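You operate a simulated robot arm through the tools that you are given. There is no shell and no other tool. Be economical: measure what you need, move in short steps, check, and stop when the job is done.

The job below is to be done with a simulated two-armed robot. You get a single attempt, and the scene is never put back.

## Task
Pick up the black probe with one hand, pass it to the other hand and put it in the black fuser cradle.

The check looks at the end state, three seconds after you hand in, the way a careful person would. Anything else that was tipped, shoved, dropped, spilled or broken makes it a failure.

## Robot
Two 7-joint arms with two-finger parallel grippers on one trunk, on a base that drives. Base frame: it is fixed to the floor where the robot stands at the start and does not move with it; the origin is under the middle of the robot, x ahead of it, y to its left, z up. Lengths are in mm, angles in degrees, forces in N, time in s.
The left shoulder is at the start at [-109, 119, 729], the right one opposite. With the tool pointing down near the work surface each hand reaches from about 120 to 560 mm from the robot's upright axis, wherever it stands, measured 20 degrees to its own side. Places, roughly: black fuser cradle (34x14 cm) [-860, -2300, 820]. Payload 3.43 kg a hand.
Tool frame (each hand has its own): the origin (TCP) lies between the finger pads and is the grasp point; the fingertips stand 30 mm ahead of it; z points along the fingers, y is the line along which they close. Largest opening 94 mm; finger width 28, thickness 10; the body of the gripper, 50 by 96 mm, starts 55 mm behind the TCP.
Orientation is told as [roll, pitch, yaw] about the base's x, y, z axes, in that order, counted from this pose: with the fingers straight down and closing along the base's y, the tool's x points along the base's -x, its y along +y and its z along -z.

## Interface
- The arms move only by the tool arm_command. It takes "left_deltas", "right_deltas" or both (then of equal length, played together; a hand with none holds still); each is one flat list of numbers, 7 for each row, row after row: the gripper command, from -1 (fully open) to 1 (shut), values between in proportion, then the shift along the base's x, y, z in mm, then the turn, a rotation vector about the base's x, y, z in degrees. In form: [claw, x, y, z, rx, ry, rz, claw, x, y, z, rx, ry, rz, ...]. A call has 1 to 12 rows; each row shifts and turns the commanded pose from where the row before left it. Rows are played at 5 a second. More than 50 mm and 8.6 degrees between two rows, or a gripper value outside its range, and nothing of the call is played. A pose out of reach is approached as far as the arm can. The call stops where the force on the tool passes 40 N (or 10 N more than at its start, if that is more) or the arm is blocked; 0.2 s more then pass. The fingers move at their own pace (about 153 mm/s each) and stop on an object; they squeeze with about 40 N. The grip force told is the motor's: it shows also when the fingers shut on nothing. Time passes only in rows, and 0.2 s behind the last, so rows that do not move let the fingers close. It gives the time, the measured TCP pose, the force on the tool (base axes), the opening and the grip force at its end, in the units of the frame above (readings bear some noise), with the torque about the TCP (base axes, N m) and any sound that the robot's microphone picked up.
- Cameras (640 x 400 px; columns grow to the right, rows downward): "scene" is now at [36.7, 7.4, 1428.5]; the picture's right is [0.10, -1.00, 0.00], its down [-0.81, -0.08, -0.57] and it looks along [0.57, 0.06, -0.82] (base axes); focal length 273 px, centre (320, 200). "left" rides on the left gripper at [76, -14, -102] in its tool frame; the picture's right is [0.18, 0.98, 0.00], its down [-0.75, 0.14, -0.64] and it looks along [-0.63, 0.12, 0.77] (tool axes); focal length 243 px, centre (320, 200). "right" rides on the right gripper at [76, 14, -103] in its tool frame; the picture's right is [-0.18, 0.98, 0.00], its down [-0.75, -0.14, -0.64] and it looks along [-0.63, -0.12, 0.77] (tool axes); focal length 243 px, centre (320, 200). There is no depth. A picture from a camera that has moved, and an enlarged one, comes with that camera's place and axes in the base frame and with its lens.
- capture(camera): a new picture of that camera. No time passes.
- move_column(by): slides the trunk up (or, below 0, down) by that many mm; the arms and the scene camera ride with it, the base frame stays. It gives what a move gives, with no picture.
- roll_base(legs): drives the robot by 1 to 6 legs, each [ahead, left, turn to the left] in mm, mm and degrees, along the robot's own axes; the way and the turn of a leg run together, so that a leg with both is an arc; at most 1500 mm and 180 degrees a leg. The arms and the cameras ride along, it lands a little off, and it stops where it bumps. It gives what a move gives.
- turn_head(pan, tilt): turns the head with the scene camera to pan (to the left, within 143 degrees either way) and tilt (down, from -29 to 69), counted from straight ahead of the robot. It gives what a move gives.
- inspect(camera, box): a new picture of the part [left, top, right, bottom] of that camera's present view, enlarged. No time passes.
- job_done(): hands the job in; it is judged then, once.

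Go step by step. Nothing tells you exact positions but the pictures and the camera data: compare them with the known pose of the tool, close in by small moves and look again before you grip or let go. The budget is 120 turns and 88 pictures, counting those below and the enlarged ones. Unless the task says otherwise, let go and move clear before handing in.

The tools are called after "Emit:" as name(argument=value, ...) on one line, values as JSON. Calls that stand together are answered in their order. arm_command: Moves the arms, as the interface text tells. Its arguments: {"type":"object","properties":{"left_deltas":{"type":"array"},"right_deltas":{"type":"array"}},"required":[]} The other tools are called the same way: move_column (by) slides the trunk up or down; roll_base (legs) drives the base; turn_head (pan, tilt) turns the head that bears the scene camera; capture (camera) takes a picture; inspect (camera, box) takes an enlarged picture of a part of a camera's view; job_done () hands the job in.

At the start:

```text
clock: 0.0
left_position: [400.1, 157.5, 788.1]
left_orientation: [0.0, 0.0, 0.0]
left_wrist_force: [-0.4, 0.6, 0.4]
left_moment: [0.02, -0.03, 0.0]
left_gripper_width: 94.0
left_finger_force: 0.0
right_position: [332.1, -148.1, 830.7]
right_orientation: [0.1, 0.0, 0.0]
right_wrist_force: [0.1, 0.4, 0.1]
right_moment: [0.0, -0.02, -0.04]
right_gripper_width: 94.2
right_finger_force: 0.0
trunk travel left (down, up): [-150.0, 185.0]
robot x, y, heading: [-2.2, -1.2, 0.1]
head pan, tilt: [5.5, 55.0]
```

scene: 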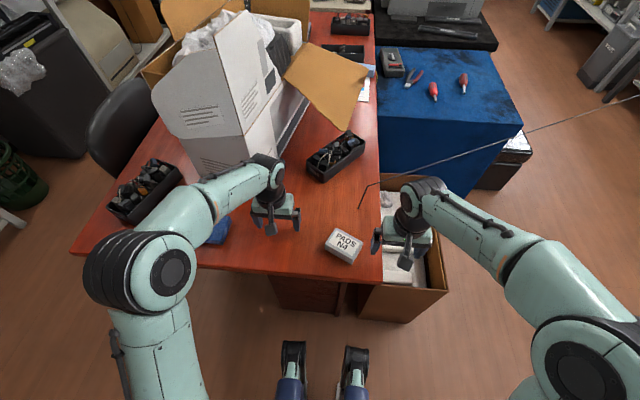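
right: 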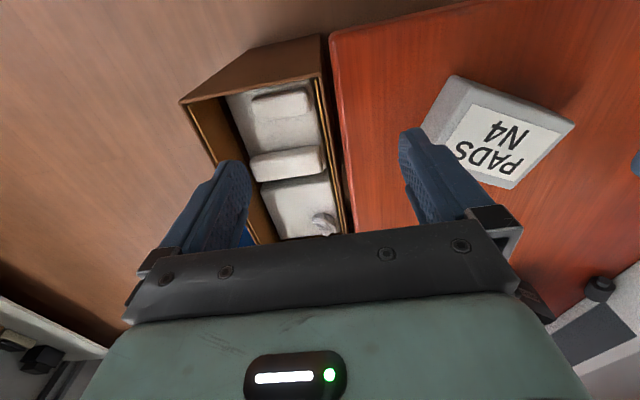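
left: 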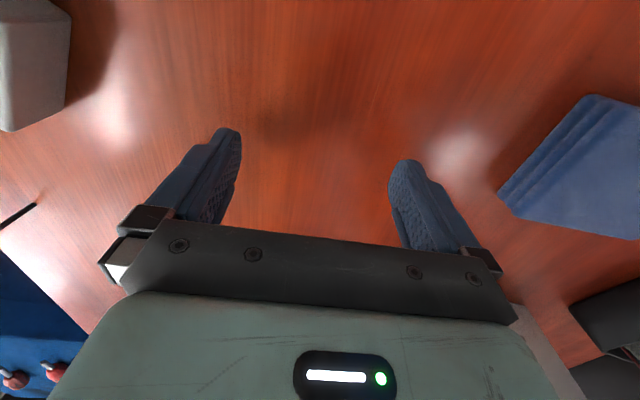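

I see a desk with boxes, black trays and a thin dark line running over the desk edge that may be the probe. I will look closer at it.

Emit:
inspect(camera="scene", box=[280, 80, 520, 230])

Emit:
inspect(camera="scene", box=[300, 0, 500, 125])

Emit:
inspect(camera="scene", box=[480, 60, 640, 160])

```text
2.67 times, centred on (400, 155) of scene
camera zoom: at [36.7, 7.4, 1428.5], right [0.1, -1.0, 0.0], down [-0.81, -0.08, -0.57], along [0.57, 0.06, -0.82], focal length 728 px, centre (107, 320)
```

zoom: 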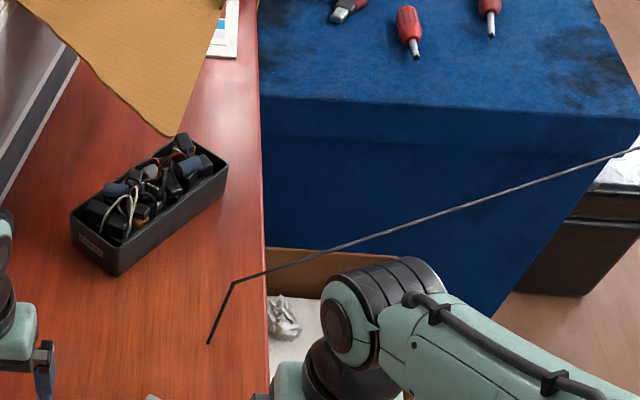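

```text
3.20 times, centred on (400, 62) of scene
camera zoom: at [36.7, 7.4, 1428.5], right [0.1, -1.0, 0.0], down [-0.81, -0.08, -0.57], along [0.57, 0.06, -0.82], focal length 874 px, centre (64, 640)
```

zoom: 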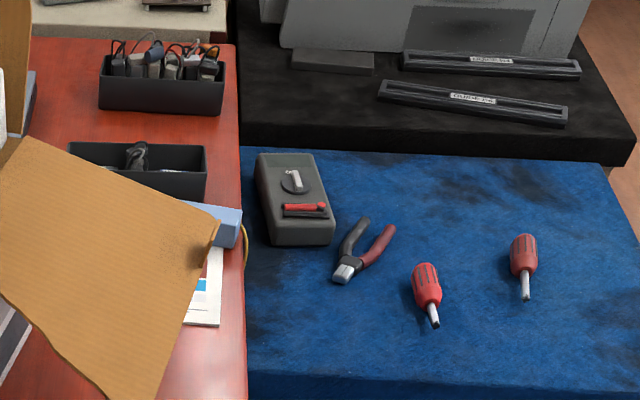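

```text
4.00 times, centred on (560, 110) of scene
camera zoom: at [36.7, 7.4, 1428.5], right [0.1, -1.0, 0.0], down [-0.81, -0.08, -0.57], along [0.57, 0.06, -0.82], focal length 1092 px, centre (-640, 560)
```

zoom: 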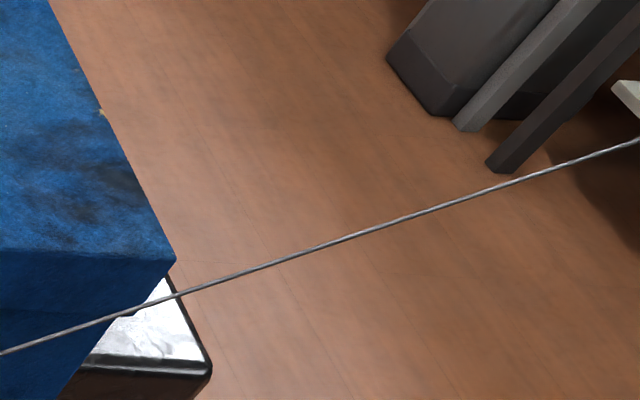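

The line could be a wire; the meter on the blue cloth may carry a probe too. I will zoom there and look over toward the cradle.

Emit:
inspect(camera="scene", box=[370, 40, 450, 90])

Emit:
inspect(camera="scene", box=[400, 10, 500, 60])

Emit:
turn_head(pan=-110, tilt=20)

Emit:
capture(camera="scene")

```text
8.00 times, centred on (410, 65) of scene
camera zoom: at [36.7, 7.4, 1428.5], right [0.1, -1.0, 0.0], down [-0.81, -0.08, -0.57], along [0.57, 0.06, -0.82], focal length 2185 px, centre (-400, 1280)
```

zoom: 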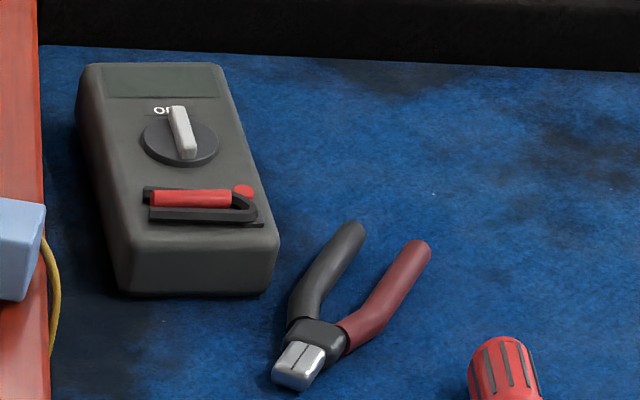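

```text
6.40 times, centred on (450, 35) of scene
camera zoom: at [36.7, 7.4, 1428.5], right [0.1, -1.0, 0.0], down [-0.81, -0.08, -0.57], along [0.57, 0.06, -0.82], focal length 1748 px, centre (-512, 1256)
```

zoom: 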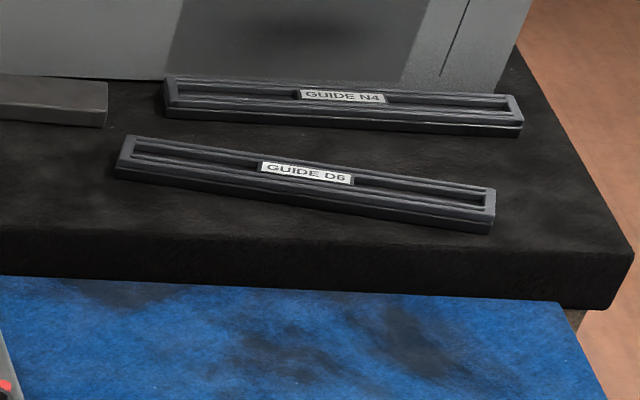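

```text
clock: 1.9
left_position: [400.9, 156.1, 788.3]
left_orientation: [0.0, 0.0, -0.1]
left_wrist_force: [0.6, -0.7, 0.6]
left_moment: [0.03, -0.02, -0.01]
left_gripper_width: 94.0
left_finger_force: 0.1
right_position: [333.4, -148.4, 830.5]
right_orientation: [0.0, 0.1, 0.0]
right_wrist_force: [-0.1, 0.2, 0.4]
right_moment: [0.01, -0.02, -0.01]
right_gripper_width: 93.9
right_finger_force: 0.0
trunk travel left (down, up): [-150.0, 185.0]
robot x, y, heading: [1.9, -2.2, -0.1]
head pan, tilt: [-110.0, 20.0]
```

```text
79 pictures are left
camera scene: at [-66.8, -87.1, 1480.6], right [-0.94, 0.34, 0.0], down [0.12, 0.32, -0.94], along [-0.32, -0.88, -0.34], focal length 273 px, centre (320, 200)
```

scene: 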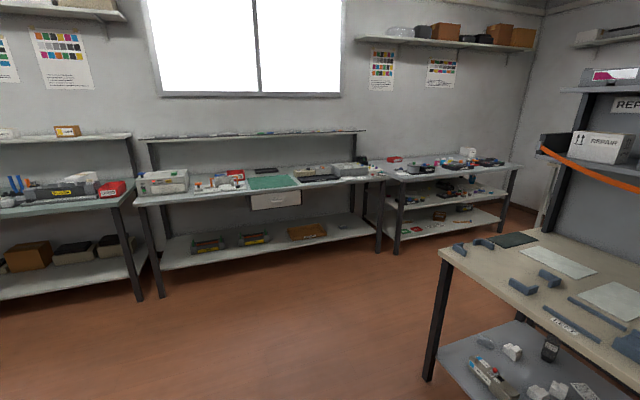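

The cradle should sit near the right half of the middle bench. I zoom in there.

Emit:
inspect(camera="scene", box=[220, 120, 400, 232])

Emit:
inspect(camera="scene", box=[120, 140, 260, 228])

Emit:
inspect(camera="scene", box=[370, 130, 530, 230])

```text
3.56 times, centred on (310, 176) of scene
camera zoom: at [-66.8, -87.1, 1480.6], right [-0.94, 0.34, 0.0], down [0.12, 0.32, -0.94], along [-0.32, -0.88, -0.34], focal length 971 px, centre (356, 285)
```

zoom: 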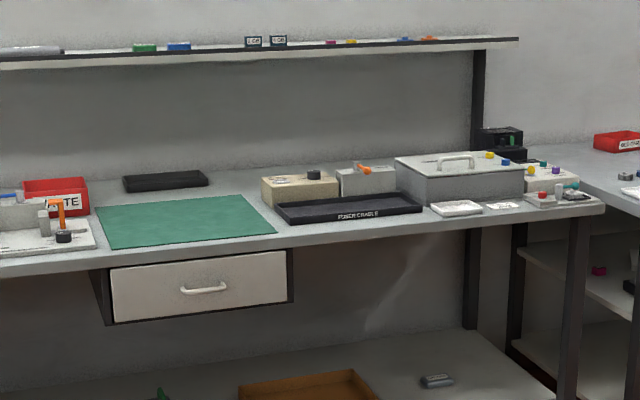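

```text
4.55 times, centred on (190, 184) of scene
camera zoom: at [-66.8, -87.1, 1480.6], right [-0.94, 0.34, 0.0], down [0.12, 0.32, -0.94], along [-0.32, -0.88, -0.34], focal length 1241 px, centre (911, 273)
```

zoom: 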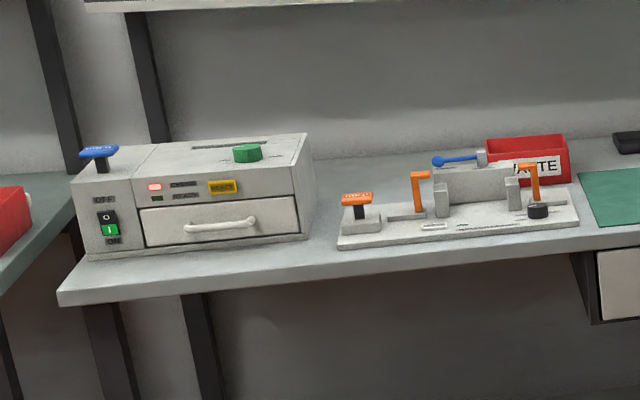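

```text
4.00 times, centred on (450, 180) of scene
camera zoom: at [-66.8, -87.1, 1480.6], right [-0.94, 0.34, 0.0], down [0.12, 0.32, -0.94], along [-0.32, -0.88, -0.34], focal length 1092 px, centre (-200, 280)
```

zoom: 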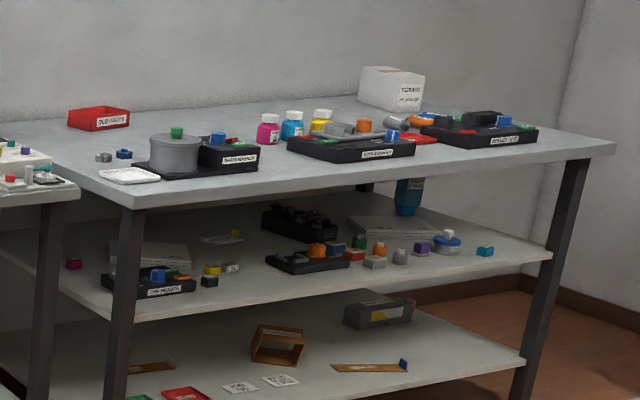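

The fuser cradle is the black tray labelled "FUSER CRADLE". Now I follow the thin line to see what it belongs to.

Emit:
turn_head(pan=-50, tilt=35)

Emit:
capture(camera="scene")

Emit:
turn_head(pan=20, tilt=25)

Emit:
capture(camera="scene")

```text
clock: 3.2
left_position: [399.5, 157.2, 788.5]
left_orientation: [0.0, -0.1, 0.0]
left_wrist_force: [1.1, -0.9, 0.0]
left_moment: [0.03, 0.02, 0.0]
left_gripper_width: 93.9
left_finger_force: 0.0
right_position: [332.5, -147.0, 830.0]
right_orientation: [0.1, -0.1, 0.1]
right_wrist_force: [-0.3, 0.3, -0.7]
right_moment: [0.02, -0.01, 0.0]
right_gripper_width: 93.9
right_finger_force: 0.1
trunk travel left (down, up): [-150.0, 185.0]
robot x, y, heading: [-2.5, 0.7, 0.1]
head pan, tilt: [-50.0, 35.0]
```

```text
75 pictures are left
camera scene: at [21.5, -67.1, 1456.7], right [-0.77, -0.64, 0.0], down [-0.37, 0.44, -0.82], along [0.53, -0.63, -0.57], focal length 273 px, centre (320, 200)
```

scene: 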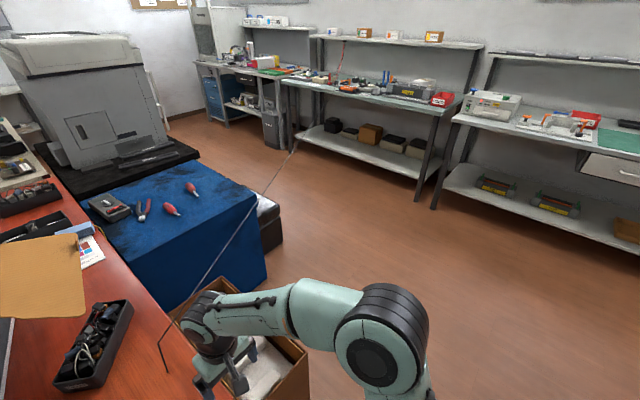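

```text
clock: 4.7
left_position: [399.5, 157.0, 787.0]
left_orientation: [0.0, 0.0, 0.0]
left_wrist_force: [0.1, 0.2, 0.6]
left_moment: [-0.01, 0.0, -0.01]
left_gripper_width: 93.9
left_finger_force: 0.1
right_position: [332.7, -148.0, 830.7]
right_orientation: [0.0, 0.0, 0.1]
right_wrist_force: [0.3, 0.9, -0.3]
right_moment: [-0.03, 0.01, -0.02]
right_gripper_width: 94.0
right_finger_force: 0.1
trunk travel left (down, up): [-150.0, 185.0]
robot x, y, heading: [2.1, 0.7, 0.1]
head pan, tilt: [20.0, 25.0]
```

```text
74 pictures are left
camera scene: at [51.6, 31.8, 1472.5], right [0.34, -0.94, 0.0], down [-0.4, -0.14, -0.91], along [0.85, 0.31, -0.42], focal length 273 px, centre (320, 200)
```

scene: 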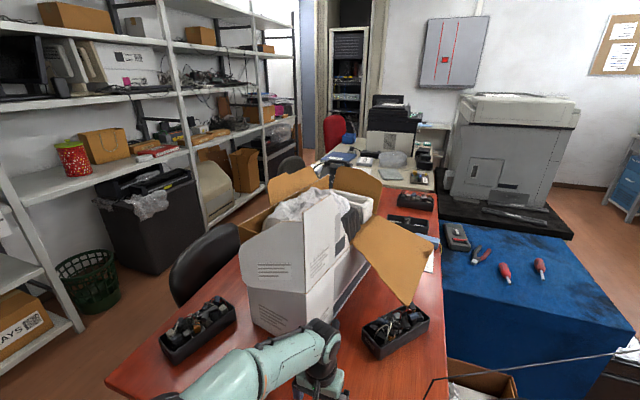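

The line continues toward the far-right wall bench. I zoom on its upper end and look at that bench too.

Emit:
turn_head(pan=-50, tilt=30)

Emit:
inspect(camera="scene", box=[240, 20, 400, 120])

Emit:
inspect(camera="scene", box=[360, 20, 520, 120])

Emit:
inspect(camera="scene", box=[60, 240, 300, 390])

```text
clock: 6.1
left_position: [399.6, 157.1, 788.2]
left_orientation: [-0.1, 0.0, 0.0]
left_wrist_force: [0.8, 0.1, 0.0]
left_moment: [-0.01, 0.01, 0.01]
left_gripper_width: 93.9
left_finger_force: 0.2
right_position: [332.3, -147.4, 831.1]
right_orientation: [0.1, 0.0, 0.0]
right_wrist_force: [-0.5, 0.2, -0.2]
right_moment: [0.0, -0.01, 0.0]
right_gripper_width: 94.0
right_finger_force: 0.1
trunk travel left (down, up): [-150.0, 185.0]
robot x, y, heading: [1.5, -0.1, 0.0]
head pan, tilt: [-50.0, 30.0]
```

```text
4.00 times, centred on (320, 70) of scene
camera zoom: at [23.1, -68.8, 1464.5], right [-0.77, -0.64, 0.0], down [-0.32, 0.38, -0.87], along [0.56, -0.66, -0.5], focal length 1092 px, centre (320, 720)
```

zoom: 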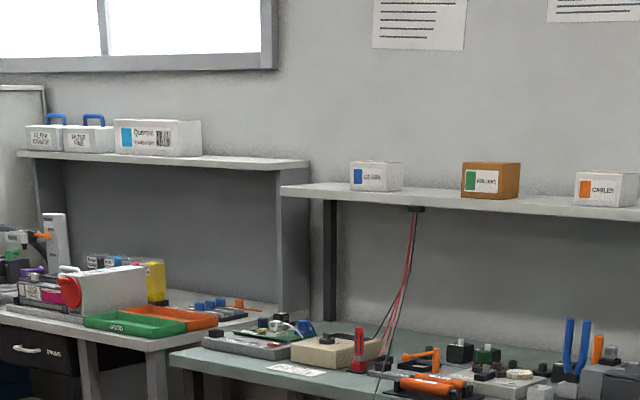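

```text
4.00 times, centred on (440, 70) of scene
camera zoom: at [23.1, -68.8, 1464.5], right [-0.77, -0.64, 0.0], down [-0.32, 0.38, -0.87], along [0.56, -0.66, -0.5], focal length 1092 px, centre (-160, 720)
```

zoom: 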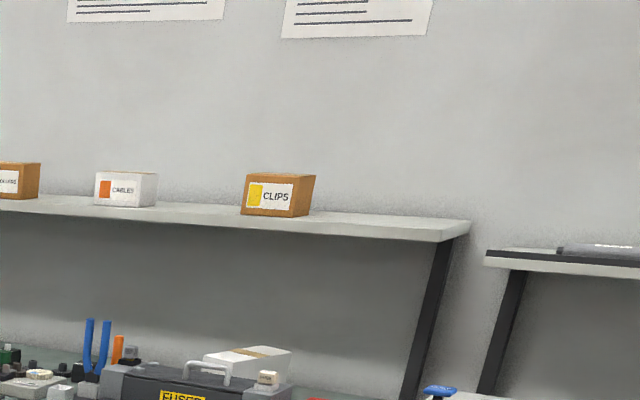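

```text
2.67 times, centred on (180, 315) of scene
camera zoom: at [23.1, -68.8, 1464.5], right [-0.77, -0.64, 0.0], down [-0.32, 0.38, -0.87], along [0.56, -0.66, -0.5], focal length 728 px, centre (693, -107)
```

zoom: 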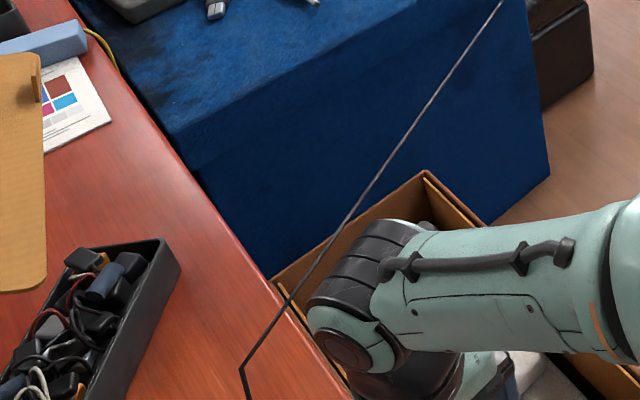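

Red and black leads hang from a clip under the wall shelf; I look at where they end on the bench.

Emit:
inspect(camera="scene", box=[270, 70, 390, 145])

Emit:
inspect(camera="scene", box=[370, 80, 480, 150])

```text
5.33 times, centred on (330, 108) of scene
camera zoom: at [23.1, -68.8, 1464.5], right [-0.77, -0.64, 0.0], down [-0.32, 0.38, -0.87], along [0.56, -0.66, -0.5], focal length 1457 px, centre (267, 693)
```

zoom: 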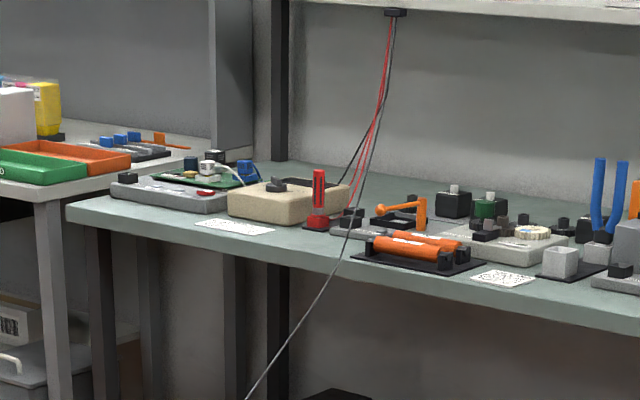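

```text
5.71 times, centred on (425, 115) of scene
camera zoom: at [23.1, -68.8, 1464.5], right [-0.77, -0.64, 0.0], down [-0.32, 0.38, -0.87], along [0.56, -0.66, -0.5], focal length 1561 px, centre (-280, 686)
```

zoom: 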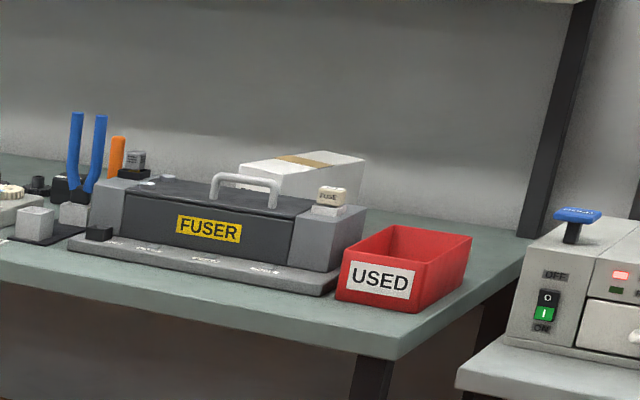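

The thin line seems to be the black lead, running from the wall clip to the desk right here, ending in a thin black stick. I look at its desk end closely.

Emit:
turn_head(pan=-10, tilt=55)

Emit:
inspect(camera="scene", box=[200, 120, 360, 220])

Emit:
inspect(camera="left", box=[0, 150, 160, 250])

```text
clock: 7.1
left_position: [400.7, 157.4, 786.6]
left_orientation: [0.0, -0.1, 0.0]
left_wrist_force: [0.5, 0.4, 0.5]
left_moment: [-0.01, 0.0, 0.01]
left_gripper_width: 94.0
left_finger_force: 0.0
right_position: [330.9, -147.5, 828.9]
right_orientation: [0.0, 0.0, -0.1]
right_wrist_force: [0.4, -0.4, 0.5]
right_moment: [-0.02, 0.02, -0.01]
right_gripper_width: 93.8
right_finger_force: 0.0
trunk travel left (down, up): [-150.0, 185.0]
robot x, y, heading: [-1.1, -3.1, 0.0]
head pan, tilt: [-10.0, 55.0]
```

```text
4.00 times, centred on (280, 170) of scene
camera zoom: at [36.0, -12.2, 1428.5], right [-0.17, -0.98, 0.0], down [-0.81, 0.14, -0.57], along [0.57, -0.1, -0.82], focal length 1092 px, centre (480, 320)
```

zoom: 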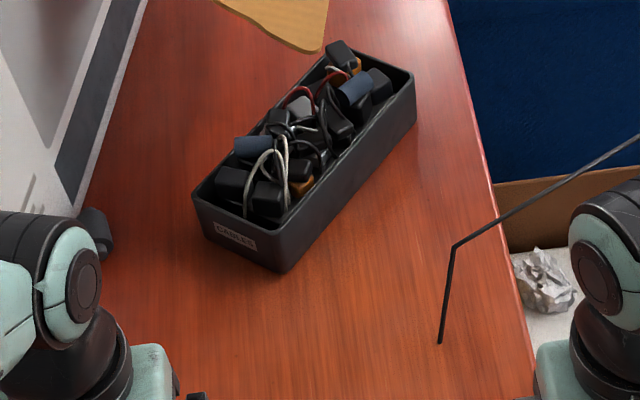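

```text
4.00 times, centred on (80, 200) of left
camera zoom: at [323.4, 143.6, 890.1], right [-0.18, 0.98, 0.0], down [0.75, 0.14, 0.64], along [0.63, 0.12, -0.77], focal length 970 px, centre (1280, 200)
```

zoom: 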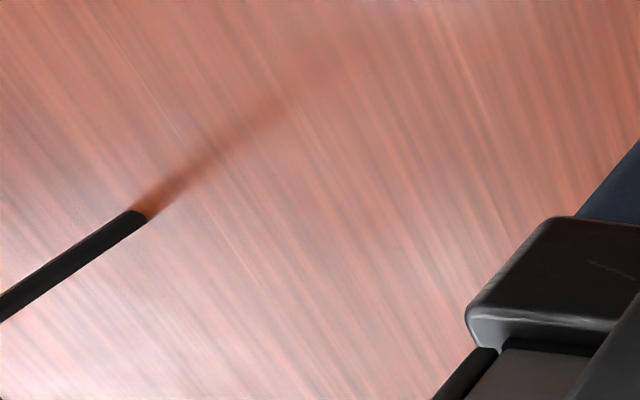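

The black probe appears to stand upright on the desk near [502, -64, 737..846], its lead leaving from the top toward the wall clip. I tilt the right hand 45° so its camera looks level at the probe.

Emit:
arm_command(right_deltas=[-1, 0, 0, 5, 0, -7.5, 0, -1, 0, 0, 5, 0, -7.5, 0, -1, 0, 0, 0, 0, -7.5, 0, -1, 0, 0, 0, 0, -7.5, 0, -1, 0, 0, 0, 0, -7.5, 0, -1, 0, 0, 0, 0, -7.5, 0])

Emit:
capture(camera="right")

Emit:
capture(camera="scene")

```text
clock: 8.5
left_position: [399.5, 156.6, 786.6]
left_orientation: [0.0, -0.1, 0.0]
left_wrist_force: [0.3, 0.7, -0.3]
left_moment: [-0.03, 0.0, 0.0]
left_gripper_width: 94.0
left_finger_force: 0.1
right_position: [331.7, -147.1, 840.1]
right_orientation: [0.1, -45.1, 0.0]
right_wrist_force: [-0.4, 0.1, -0.3]
right_moment: [-0.02, 0.02, -0.01]
right_gripper_width: 93.8
right_finger_force: 0.0
trunk travel left (down, up): [-150.0, 185.0]
robot x, y, heading: [4.3, -4.4, 0.0]
head pan, tilt: [-10.0, 55.0]
```

```text
66 pictures are left
camera right: at [205.0, -133.6, 858.4], right [0.13, 0.98, 0.13], down [0.08, -0.14, 0.99], along [0.99, -0.12, -0.1], focal length 243 px, centre (320, 200)
```

right: 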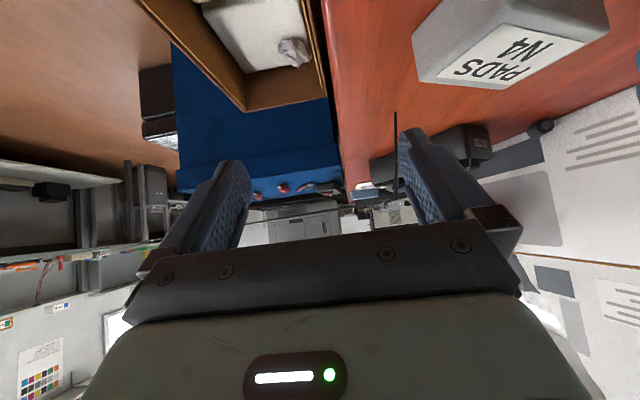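

```text
65 pictures are left
camera scene: at [35.9, -12.1, 1428.5], right [-0.17, -0.98, 0.0], down [-0.81, 0.14, -0.57], along [0.56, -0.1, -0.82], focal length 273 px, centre (320, 200)
```

scene: 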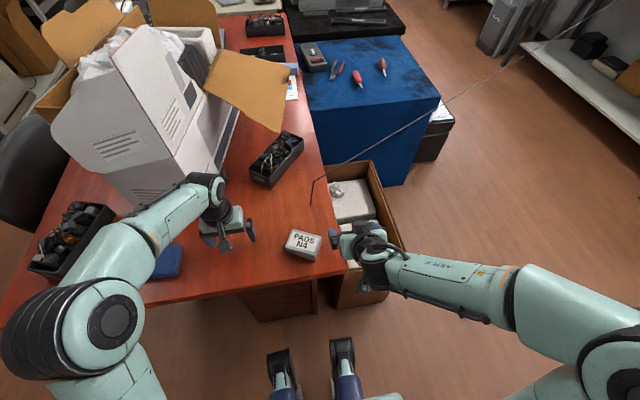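

The right camera (upside down) sees the probe at column 395. I zoom in on it.

Emit:
inspect(camera="right", box=[340, 90, 460, 220])

Emit:
inspect(camera="scene", box=[280, 150, 400, 225])

```text
3.08 times, centred on (400, 155) of right
camera zoom: at [205.0, -133.6, 858.4], right [0.13, 0.98, 0.13], down [0.08, -0.14, 0.99], along [0.99, -0.12, -0.1], focal length 746 px, centre (74, 338)
```

zoom: 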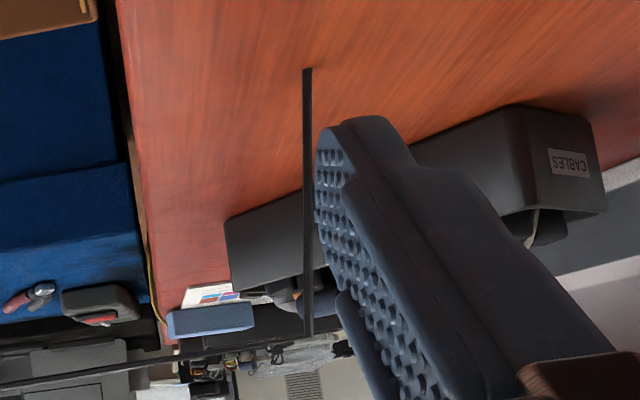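

```text
5.33 times, centred on (340, 188) of scene
camera zoom: at [35.9, -12.1, 1428.5], right [-0.17, -0.98, 0.0], down [-0.81, 0.14, -0.57], along [0.56, -0.1, -0.82], focal length 1457 px, centre (213, 267)
```

zoom: 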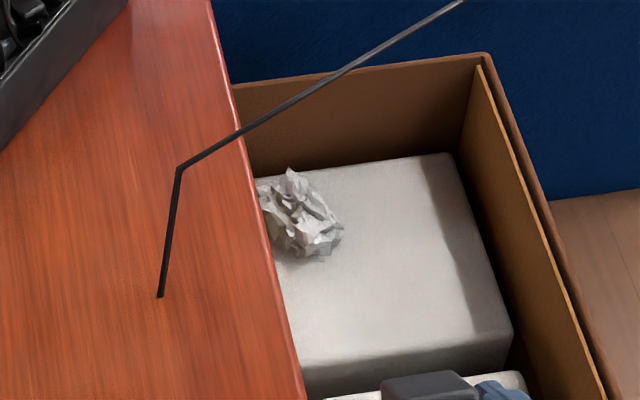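

I want to rule out another black probe at the wall bench where the leads start, so I zoom there.

Emit:
turn_head(pan=-50, tilt=15)

Emit:
inspect(camera="scene", box=[290, 120, 362, 192])

Emit:
inspect(camera="scene", box=[230, 140, 330, 205])

```text
clock: 9.6
left_position: [399.0, 157.9, 787.1]
left_orientation: [0.0, 0.0, 0.0]
left_wrist_force: [0.4, 0.1, 0.5]
left_moment: [0.01, 0.02, 0.0]
left_gripper_width: 94.0
left_finger_force: 0.0
right_position: [331.7, -146.3, 841.1]
right_orientation: [0.0, -45.0, 0.0]
right_wrist_force: [0.1, 1.0, -0.6]
right_moment: [0.01, 0.01, 0.02]
right_gripper_width: 94.0
right_finger_force: 0.0
trunk travel left (down, up): [-150.0, 185.0]
robot x, y, heading: [1.5, -1.8, -0.0]
head pan, tilt: [-50.0, 15.0]
```

```text
5.56 times, centred on (326, 156) of scene
camera zoom: at [25.1, -71.1, 1488.6], right [-0.77, -0.64, 0.0], down [-0.17, 0.2, -0.97], along [0.62, -0.74, -0.26], focal length 1517 px, centre (287, 444)
```

zoom: 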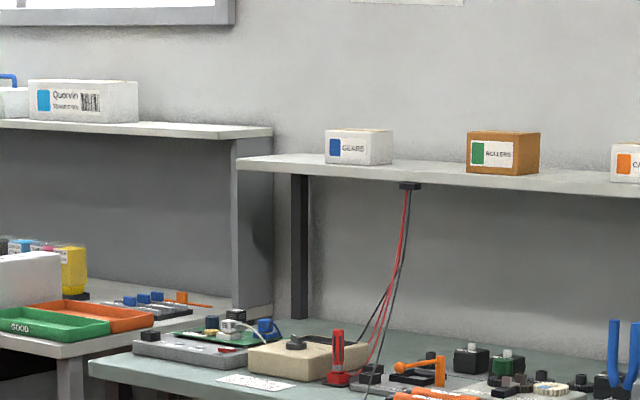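

```text
6.15 times, centred on (280, 172) of scene
camera zoom: at [25.1, -71.1, 1488.6], right [-0.77, -0.64, 0.0], down [-0.17, 0.2, -0.97], along [0.62, -0.74, -0.26], focal length 1681 px, centre (566, 369)
```

zoom: 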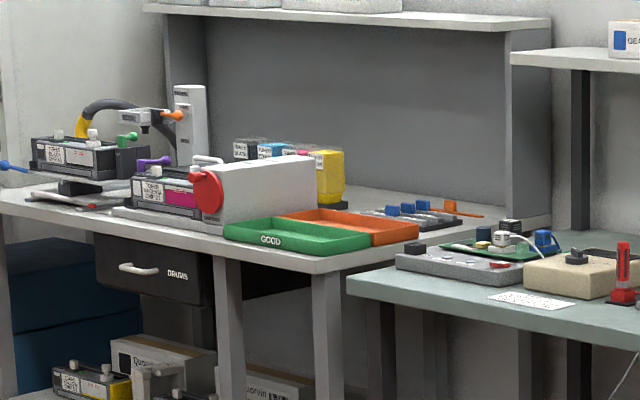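

I zoom harder on the red stand and its neighbour.

Emit:
inspect(camera="scene", box=[320, 174, 352, 194])

```text
16.00 times, centred on (336, 184) of scene
camera zoom: at [25.1, -71.1, 1488.6], right [-0.77, -0.64, 0.0], down [-0.17, 0.2, -0.97], along [0.62, -0.74, -0.26], focal length 4370 px, centre (64, 456)
```

zoom: 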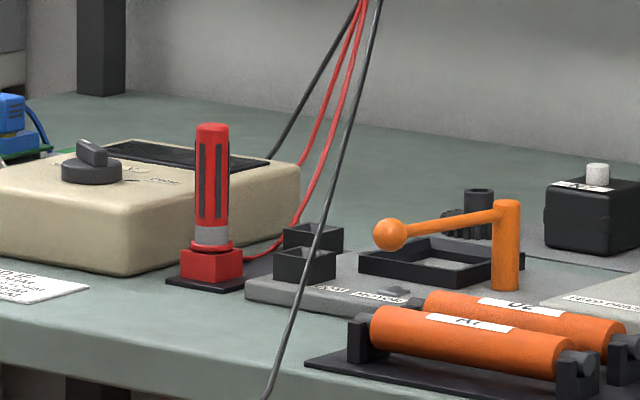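

The black probe is missing from the stand and its lead does run to our desk. I zoom strongly on the desk end.

Emit:
turn_head(pan=-10, tilt=50)

Emit:
inspect(camera="right", box=[375, 105, 415, 205])

Emit:
inspect(camera="scene", box=[290, 185, 354, 225])

```text
clock: 10.7
left_position: [399.6, 157.8, 787.7]
left_orientation: [0.0, 0.0, 0.1]
left_wrist_force: [-0.3, 1.0, 0.3]
left_moment: [0.03, -0.03, 0.01]
left_gripper_width: 93.9
left_finger_force: 0.0
right_position: [331.7, -148.2, 840.2]
right_orientation: [0.0, -45.0, 0.0]
right_wrist_force: [0.0, 0.9, 0.6]
right_moment: [0.0, 0.01, -0.01]
right_gripper_width: 94.0
right_finger_force: 0.1
trunk travel left (down, up): [-150.0, 185.0]
robot x, y, heading: [0.6, -0.7, -0.0]
head pan, tilt: [-10.0, 50.0]
```

```text
4.00 times, centred on (395, 155) of right
camera zoom: at [205.6, -134.0, 858.6], right [0.13, 0.98, 0.13], down [0.08, -0.14, 0.99], along [0.99, -0.12, -0.1], focal length 970 px, centre (20, 380)
```

zoom: 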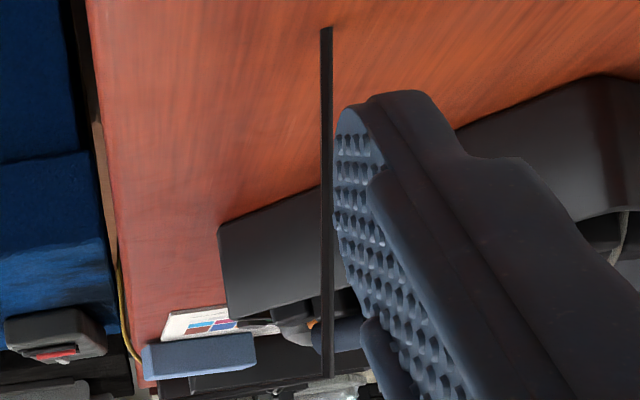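

```text
10.00 times, centred on (322, 205) of scene
camera zoom: at [40.8, -13.1, 1435.0], right [-0.17, -0.98, 0.0], down [-0.75, 0.13, -0.64], along [0.63, -0.11, -0.77], focal length 2731 px, centre (300, 150)
```

zoom: 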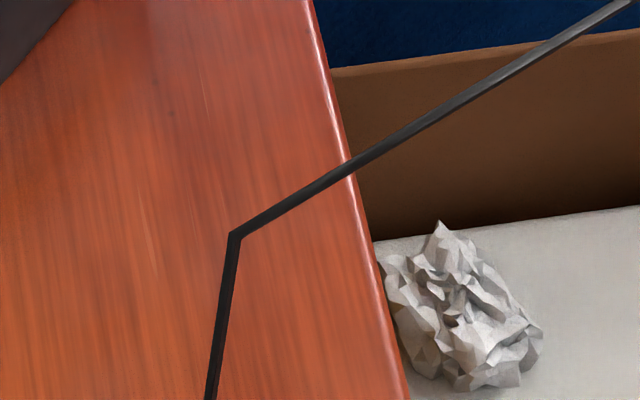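

The lead seems to pass down to the desk surface without a visible probe body, so the probe may be somewhere below it. I raise the trunk, back off half a metre and look under the desk.

Emit:
move_column(by=120)

Emit:
roll_base(legs=[[-450, 0, 0]])

Emit:
turn_head(pan=0, tilt=45)

Emit:
capture(camera="scene")

```text
clock: 12.2
left_position: [399.3, 157.1, 908.0]
left_orientation: [0.1, 0.0, 0.1]
left_wrist_force: [-0.6, -0.5, 0.2]
left_moment: [0.0, -0.01, -0.02]
left_gripper_width: 93.9
left_finger_force: 0.1
right_position: [331.9, -148.0, 959.3]
right_orientation: [0.0, -44.9, 0.0]
right_wrist_force: [-0.7, 0.8, 0.3]
right_moment: [-0.01, 0.0, -0.03]
right_gripper_width: 94.2
right_finger_force: 0.0
trunk travel left (down, up): [-270.0, 65.0]
robot x, y, heading: [0.4, -0.4, -0.2]
head pan, tilt: [-10.0, 50.0]
```

```text
clock: 14.9
left_position: [-61.0, 157.9, 907.6]
left_orientation: [0.0, 0.0, 0.1]
left_wrist_force: [0.1, -0.6, 0.3]
left_moment: [0.0, -0.03, 0.03]
left_gripper_width: 93.9
left_finger_force: 0.0
right_position: [-127.9, -147.1, 959.4]
right_orientation: [0.0, -45.0, 0.1]
right_wrist_force: [0.6, -0.8, -0.7]
right_moment: [0.01, 0.06, -0.02]
right_gripper_width: 94.0
right_finger_force: 0.0
trunk travel left (down, up): [-270.0, 65.0]
robot x, y, heading: [-455.8, -0.4, 0.2]
head pan, tilt: [-10.0, 50.0]
```

```text
clock: 15.7
left_position: [-61.2, 157.3, 907.3]
left_orientation: [0.0, 0.0, 0.1]
left_wrist_force: [-0.2, 0.2, 0.7]
left_moment: [0.0, -0.01, 0.03]
left_gripper_width: 93.7
left_finger_force: 0.1
right_position: [-128.5, -147.8, 958.7]
right_orientation: [0.1, -45.1, 0.0]
right_wrist_force: [1.0, 0.7, -0.5]
right_moment: [-0.02, -0.01, 0.01]
right_gripper_width: 93.9
right_finger_force: 0.1
trunk travel left (down, up): [-270.0, 65.0]
robot x, y, heading: [-461.1, -0.9, 0.1]
head pan, tilt: [0.0, 45.0]
```

```text
57 pictures are left
camera scene: at [-421.7, 0.1, 1560.8], right [0.0, -1.0, 0.0], down [-0.71, 0.0, -0.71], along [0.71, 0.0, -0.71], focal length 273 px, centre (320, 200)
```

scene: 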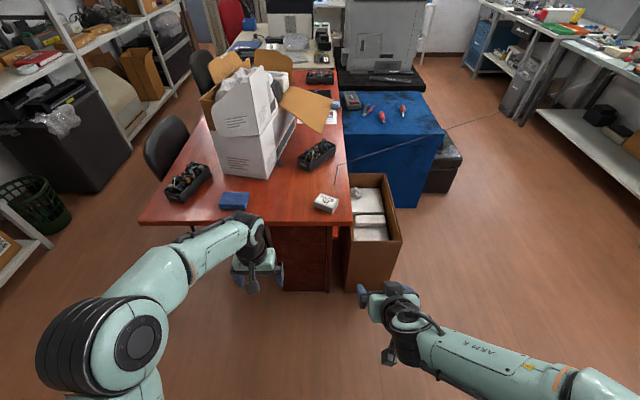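

I zoom under the desk edge and on the lead.

Emit:
inspect(camera="scene", box=[220, 130, 420, 300])

```text
2.35 times, centred on (320, 215) of scene
camera zoom: at [-421.7, 0.1, 1560.8], right [0.0, -1.0, 0.0], down [-0.71, 0.0, -0.71], along [0.71, 0.0, -0.71], focal length 643 px, centre (320, 165)
```

zoom: 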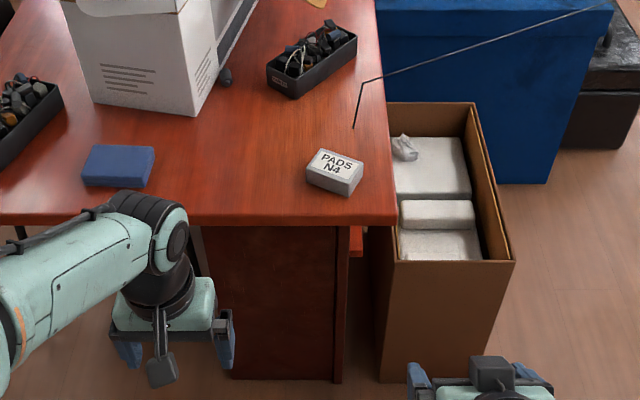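

A reddish ledge sticks out under the desk's right side. I zoom on it, and drop the view.

Emit:
inspect(camera="scene", box=[310, 190, 374, 254])

Emit:
roll_base(legs=[[0, -700, 0]])

Emit:
turn_head(pan=30, tilt=40)

Emit:
capture(camera="scene")

```text
6.25 times, centred on (342, 222) of scene
camera zoom: at [-421.7, 0.1, 1560.8], right [0.0, -1.0, 0.0], down [-0.71, 0.0, -0.71], along [0.71, 0.0, -0.71], focal length 1707 px, centre (182, 62)
```

zoom: 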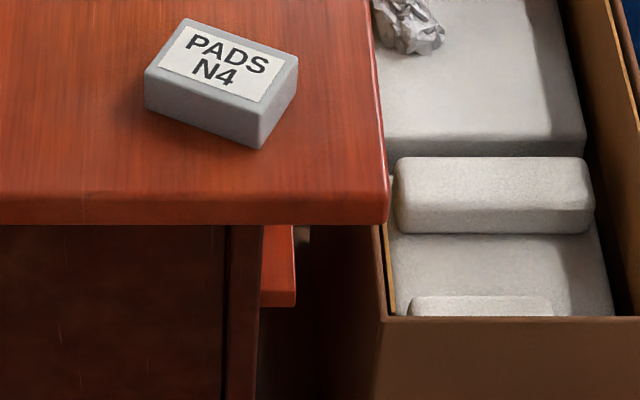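

```text
clock: 22.3
left_position: [-59.3, -545.1, 906.8]
left_orientation: [0.0, 0.0, 0.2]
left_wrist_force: [-0.1, 0.2, 0.2]
left_moment: [0.0, 0.0, -0.03]
left_gripper_width: 93.9
left_finger_force: 0.2
right_position: [-126.9, -850.3, 960.5]
right_orientation: [0.0, -45.0, 0.2]
right_wrist_force: [0.2, -0.5, 1.0]
right_moment: [-0.04, -0.04, 0.01]
right_gripper_width: 94.0
right_finger_force: 0.0
trunk travel left (down, up): [-270.0, 65.0]
robot x, y, heading: [-459.2, -701.4, 0.1]
head pan, tilt: [0.0, 45.0]
```

```text
clock: 23.2
left_position: [-59.5, -543.6, 907.6]
left_orientation: [-0.1, 0.0, 0.2]
left_wrist_force: [-0.1, 0.6, -0.7]
left_moment: [0.0, 0.02, 0.03]
left_gripper_width: 94.0
left_finger_force: 0.1
right_position: [-126.5, -849.3, 960.1]
right_orientation: [-0.1, -45.0, 0.2]
right_wrist_force: [0.5, -0.4, 0.4]
right_moment: [0.01, -0.01, 0.04]
right_gripper_width: 94.1
right_finger_force: 0.0
trunk travel left (down, up): [-270.0, 65.0]
robot x, y, heading: [-461.1, -702.5, 0.2]
head pan, tilt: [30.0, 40.0]
```

```text
54 pictures are left
camera scene: at [-428.3, -659.9, 1568.1], right [0.5, -0.87, 0.0], down [-0.56, -0.32, -0.77], along [0.66, 0.38, -0.64], focal length 273 px, centre (320, 200)
```

scene: 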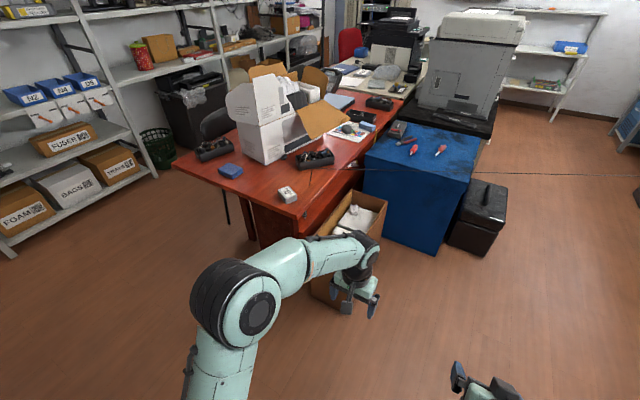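

The pedestal's drawers face right and one is open, under the desk edge. I zoom there.

Emit:
inspect(camera="scene", box=[240, 150, 400, 250])

Emit:
inspect(camera="scene", box=[296, 180, 360, 240])

```text
4.00 times, centred on (320, 200) of scene
camera zoom: at [-428.3, -659.9, 1568.1], right [0.5, -0.87, 0.0], down [-0.56, -0.32, -0.77], along [0.66, 0.38, -0.64], focal length 1092 px, centre (320, 200)
```

zoom: 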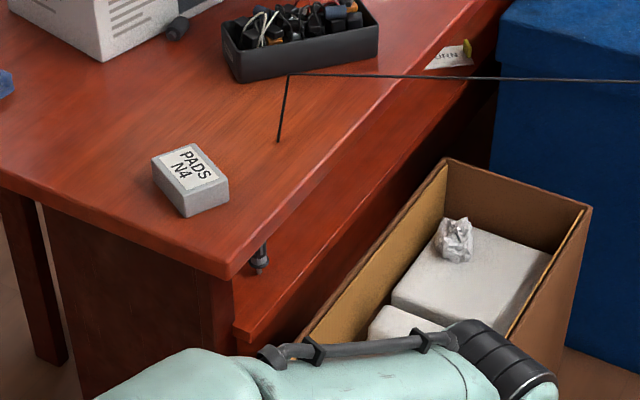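

```text
6.67 times, centred on (328, 210) of scene
camera zoom: at [-428.3, -659.9, 1568.1], right [0.5, -0.87, 0.0], down [-0.56, -0.32, -0.77], along [0.66, 0.38, -0.64], focal length 1821 px, centre (267, 133)
```

zoom: 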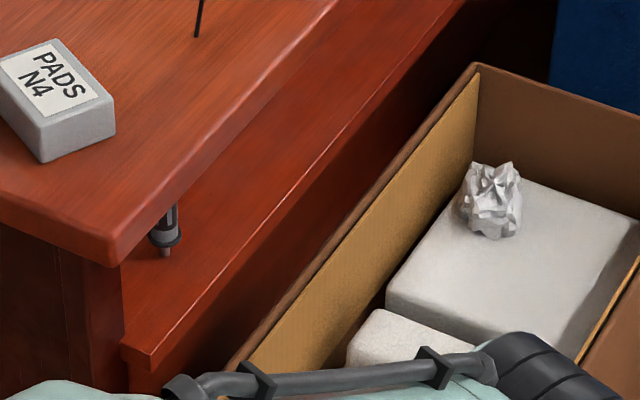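

Found it: the black probe (ribbed handle, collar, tip) is under the desk top on a lower ledge near the front right corner. I lower the trunk for a flatter look.

Emit:
move_column(by=-260)

Emit:
turn_head(pan=35, tilt=35)

Emit:
capture(camera="scene")

```text
clock: 25.9
left_position: [-60.7, -543.6, 648.0]
left_orientation: [0.0, -0.1, 0.1]
left_wrist_force: [-0.6, 0.3, -0.4]
left_moment: [-0.03, -0.03, 0.02]
left_gripper_width: 94.0
left_finger_force: 0.1
right_position: [-126.7, -850.0, 699.4]
right_orientation: [0.0, -45.0, 0.2]
right_wrist_force: [0.0, 0.4, 0.7]
right_moment: [-0.01, 0.01, -0.02]
right_gripper_width: 93.8
right_finger_force: 0.0
trunk travel left (down, up): [-10.0, 325.0]
robot x, y, heading: [-457.7, -701.4, 0.2]
head pan, tilt: [30.0, 40.0]
```

```text
clock: 26.5
left_position: [-59.7, -544.3, 648.0]
left_orientation: [0.0, 0.0, 0.3]
left_wrist_force: [-0.7, -0.6, 0.3]
left_moment: [-0.05, -0.01, -0.01]
left_gripper_width: 94.1
left_finger_force: 0.0
right_position: [-125.2, -850.1, 699.9]
right_orientation: [0.0, -45.0, 0.2]
right_wrist_force: [0.2, -0.6, 0.3]
right_moment: [-0.01, -0.02, 0.0]
right_gripper_width: 93.8
right_finger_force: 0.1
trunk travel left (down, up): [-10.0, 325.0]
robot x, y, heading: [-456.9, -702.3, 0.1]
head pan, tilt: [35.0, 35.0]
```

```text
51 pictures are left
camera scene: at [-381.3, -651.7, 1310.7], right [0.58, -0.82, 0.0], down [-0.47, -0.33, -0.82], along [0.67, 0.47, -0.57], focal length 273 px, centre (320, 200)
```

scene: 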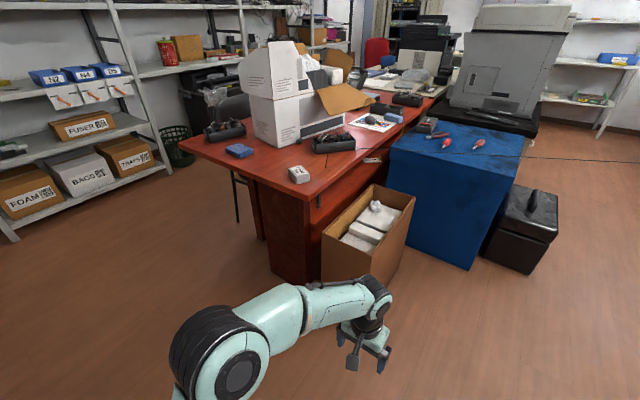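

Emit:
inspect(camera="scene", box=[290, 160, 378, 230])

Emit:
inspect(camera="scene", box=[302, 182, 334, 214])

```text
5.71 times, centred on (334, 195) of scene
camera zoom: at [-381.3, -651.7, 1310.7], right [0.58, -0.82, 0.0], down [-0.47, -0.33, -0.82], along [0.67, 0.47, -0.57], focal length 1561 px, centre (240, 229)
```

zoom: 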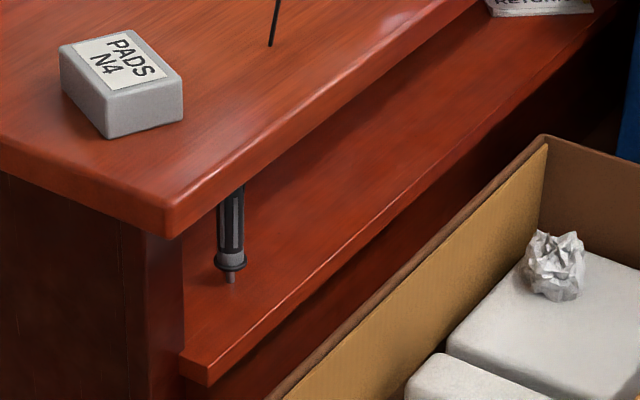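

```text
12.50 times, centred on (318, 198) of scene
camera zoom: at [-381.3, -651.7, 1310.7], right [0.58, -0.82, 0.0], down [-0.47, -0.33, -0.82], along [0.67, 0.47, -0.57], focal length 3414 px, centre (345, 225)
```

zoom: 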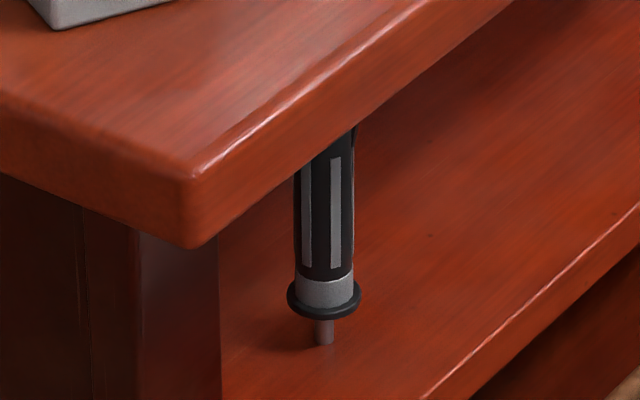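

The probe stands upright on the lower ledge, tip near [490, -30, 505], about 95 mm in from the desk edge, with the lead going up through the desk. I drive round to face the desk's right side.

Emit:
roll_base(legs=[[300, 0, 0], [0, 0, 90], [0, -430, 0]])

Emit:
turn_head(pan=-15, tilt=50)

Emit:
capture(camera="scene")

Emit:
capture(camera="right")

```text
clock: 36.3
left_position: [100.3, -300.6, 647.9]
left_orientation: [0.0, 0.0, 90.0]
left_wrist_force: [0.4, 0.0, -0.8]
left_moment: [0.0, 0.01, -0.01]
left_gripper_width: 94.2
left_finger_force: 0.1
right_position: [405.7, -368.8, 700.1]
right_orientation: [-0.1, -45.0, 90.1]
right_wrist_force: [0.1, -0.3, 0.3]
right_moment: [0.01, 0.01, -0.01]
right_gripper_width: 94.1
right_finger_force: 0.0
trunk travel left (down, up): [-10.0, 325.0]
robot x, y, heading: [258.6, -700.3, 90.0]
head pan, tilt: [35.0, 35.0]
```

```text
clock: 37.4
left_position: [99.9, -300.8, 647.2]
left_orientation: [0.0, 0.1, 90.1]
left_wrist_force: [-0.2, 0.6, -0.8]
left_moment: [0.0, -0.05, 0.02]
left_gripper_width: 94.3
left_finger_force: 0.0
right_position: [405.4, -367.6, 700.3]
right_orientation: [0.0, -45.1, 90.1]
right_wrist_force: [0.5, 0.7, -0.9]
right_moment: [-0.06, -0.01, -0.02]
right_gripper_width: 93.8
right_finger_force: 0.2
trunk travel left (down, up): [-10.0, 325.0]
robot x, y, heading: [256.2, -699.5, 90.2]
head pan, tilt: [-15.0, 50.0]
```

```text
48 pictures are left
camera scene: at [279.7, -621.3, 1289.0], right [0.97, -0.26, 0.0], down [-0.2, -0.74, -0.64], along [0.16, 0.62, -0.77], focal length 273 px, centre (320, 200)
```

scene: 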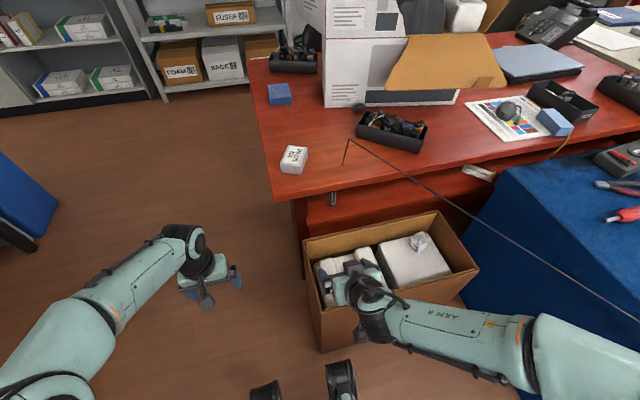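

```text
47 pictures are left
camera right: at [392.1, -495.5, 718.3], right [-0.98, 0.13, 0.13], down [0.14, 0.08, 0.99], along [0.12, 0.99, -0.1], focal length 243 px, centre (320, 200)
```

right: 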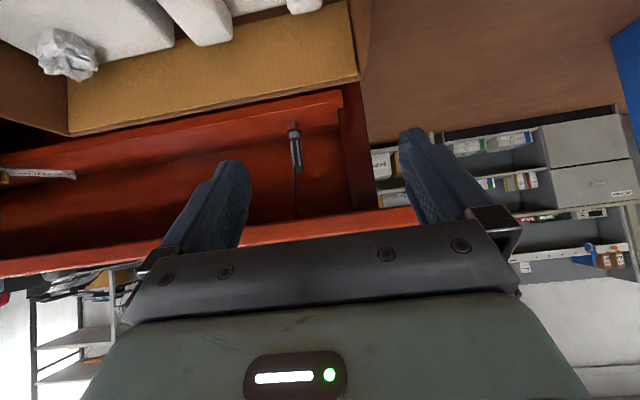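

The right camera now sees the probe hanging/standing with its lead going up. I zoom in to triangulate.

Emit:
inspect(camera="right", box=[240, 80, 368, 220])

Emit:
inspect(camera="scene", box=[280, 140, 400, 240])

```text
2.86 times, centred on (304, 150) of right
camera zoom: at [392.1, -495.5, 718.3], right [-0.98, 0.13, 0.13], down [0.14, 0.08, 0.99], along [0.12, 0.99, -0.1], focal length 693 px, centre (366, 343)
```

zoom: 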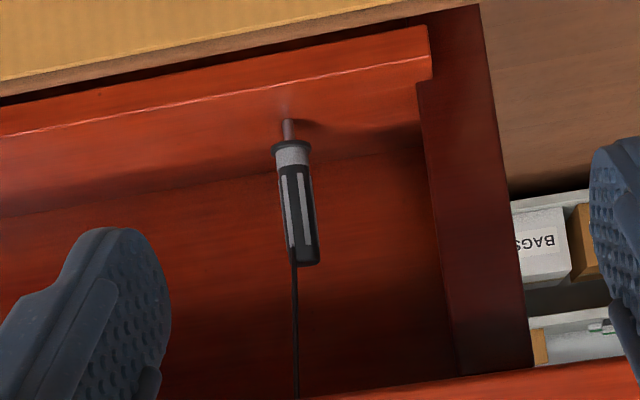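

```text
4.00 times, centred on (340, 190) of scene
camera zoom: at [279.7, -621.3, 1289.0], right [0.97, -0.26, 0.0], down [-0.2, -0.74, -0.64], along [0.16, 0.62, -0.77], focal length 1092 px, centre (240, 240)
```

zoom: 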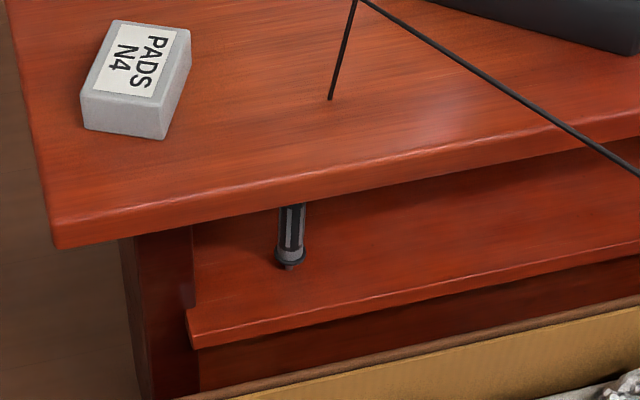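

Probe tip at about [482, -34, 510], handle top ~613, handle ~20 mm thick; ledge at 510, desk underside ~697. I roll 90 mm closer and bring the right hand to a pre-grasp in front of the gap.

Emit:
roll_base(legs=[[90, 0, 0]])

Emit:
arm_command(right_deltas=[-1, 15, 0, -20, -4, 0, 0, -1, 15, 0, -20, -4, 0, 0, -1, 15, 10, -20, -4, 0, 0, -1, 15, 20, -20, -4, 0, 0, -1, 15, 20, -20, -4, 0, 0, -1, 0, 20, -20, 0, 0, 0])

```text
clock: 38.3
left_position: [101.1, -271.1, 648.0]
left_orientation: [0.0, 0.0, 90.0]
left_wrist_force: [-0.2, -0.3, 0.1]
left_moment: [0.0, 0.0, -0.01]
left_gripper_width: 93.9
left_finger_force: 0.1
right_position: [405.4, -339.0, 701.2]
right_orientation: [-0.1, -45.0, 90.2]
right_wrist_force: [-0.2, 1.1, -0.1]
right_moment: [-0.02, 0.02, -0.03]
right_gripper_width: 94.0
right_finger_force: 0.1
trunk travel left (down, up): [-10.0, 325.0]
robot x, y, heading: [260.5, -667.0, 90.3]
head pan, tilt: [-15.0, 50.0]
stopped in leg 1: the robot was blocked; the commanded pose is now the measured one
```

```text
clock: 39.7
left_position: [101.0, -272.5, 647.7]
left_orientation: [0.0, 0.0, 90.1]
left_wrist_force: [-0.1, 1.0, -0.3]
left_moment: [0.0, -0.03, 0.03]
left_gripper_width: 94.2
left_finger_force: 0.0
right_position: [481.2, -270.2, 580.3]
right_orientation: [0.1, -25.0, 90.2]
right_wrist_force: [0.1, 0.6, 0.1]
right_moment: [0.01, -0.03, -0.01]
right_gripper_width: 93.9
right_finger_force: 0.1
trunk travel left (down, up): [-10.0, 325.0]
robot x, y, heading: [264.5, -671.4, 90.1]
head pan, tilt: [-15.0, 50.0]
```

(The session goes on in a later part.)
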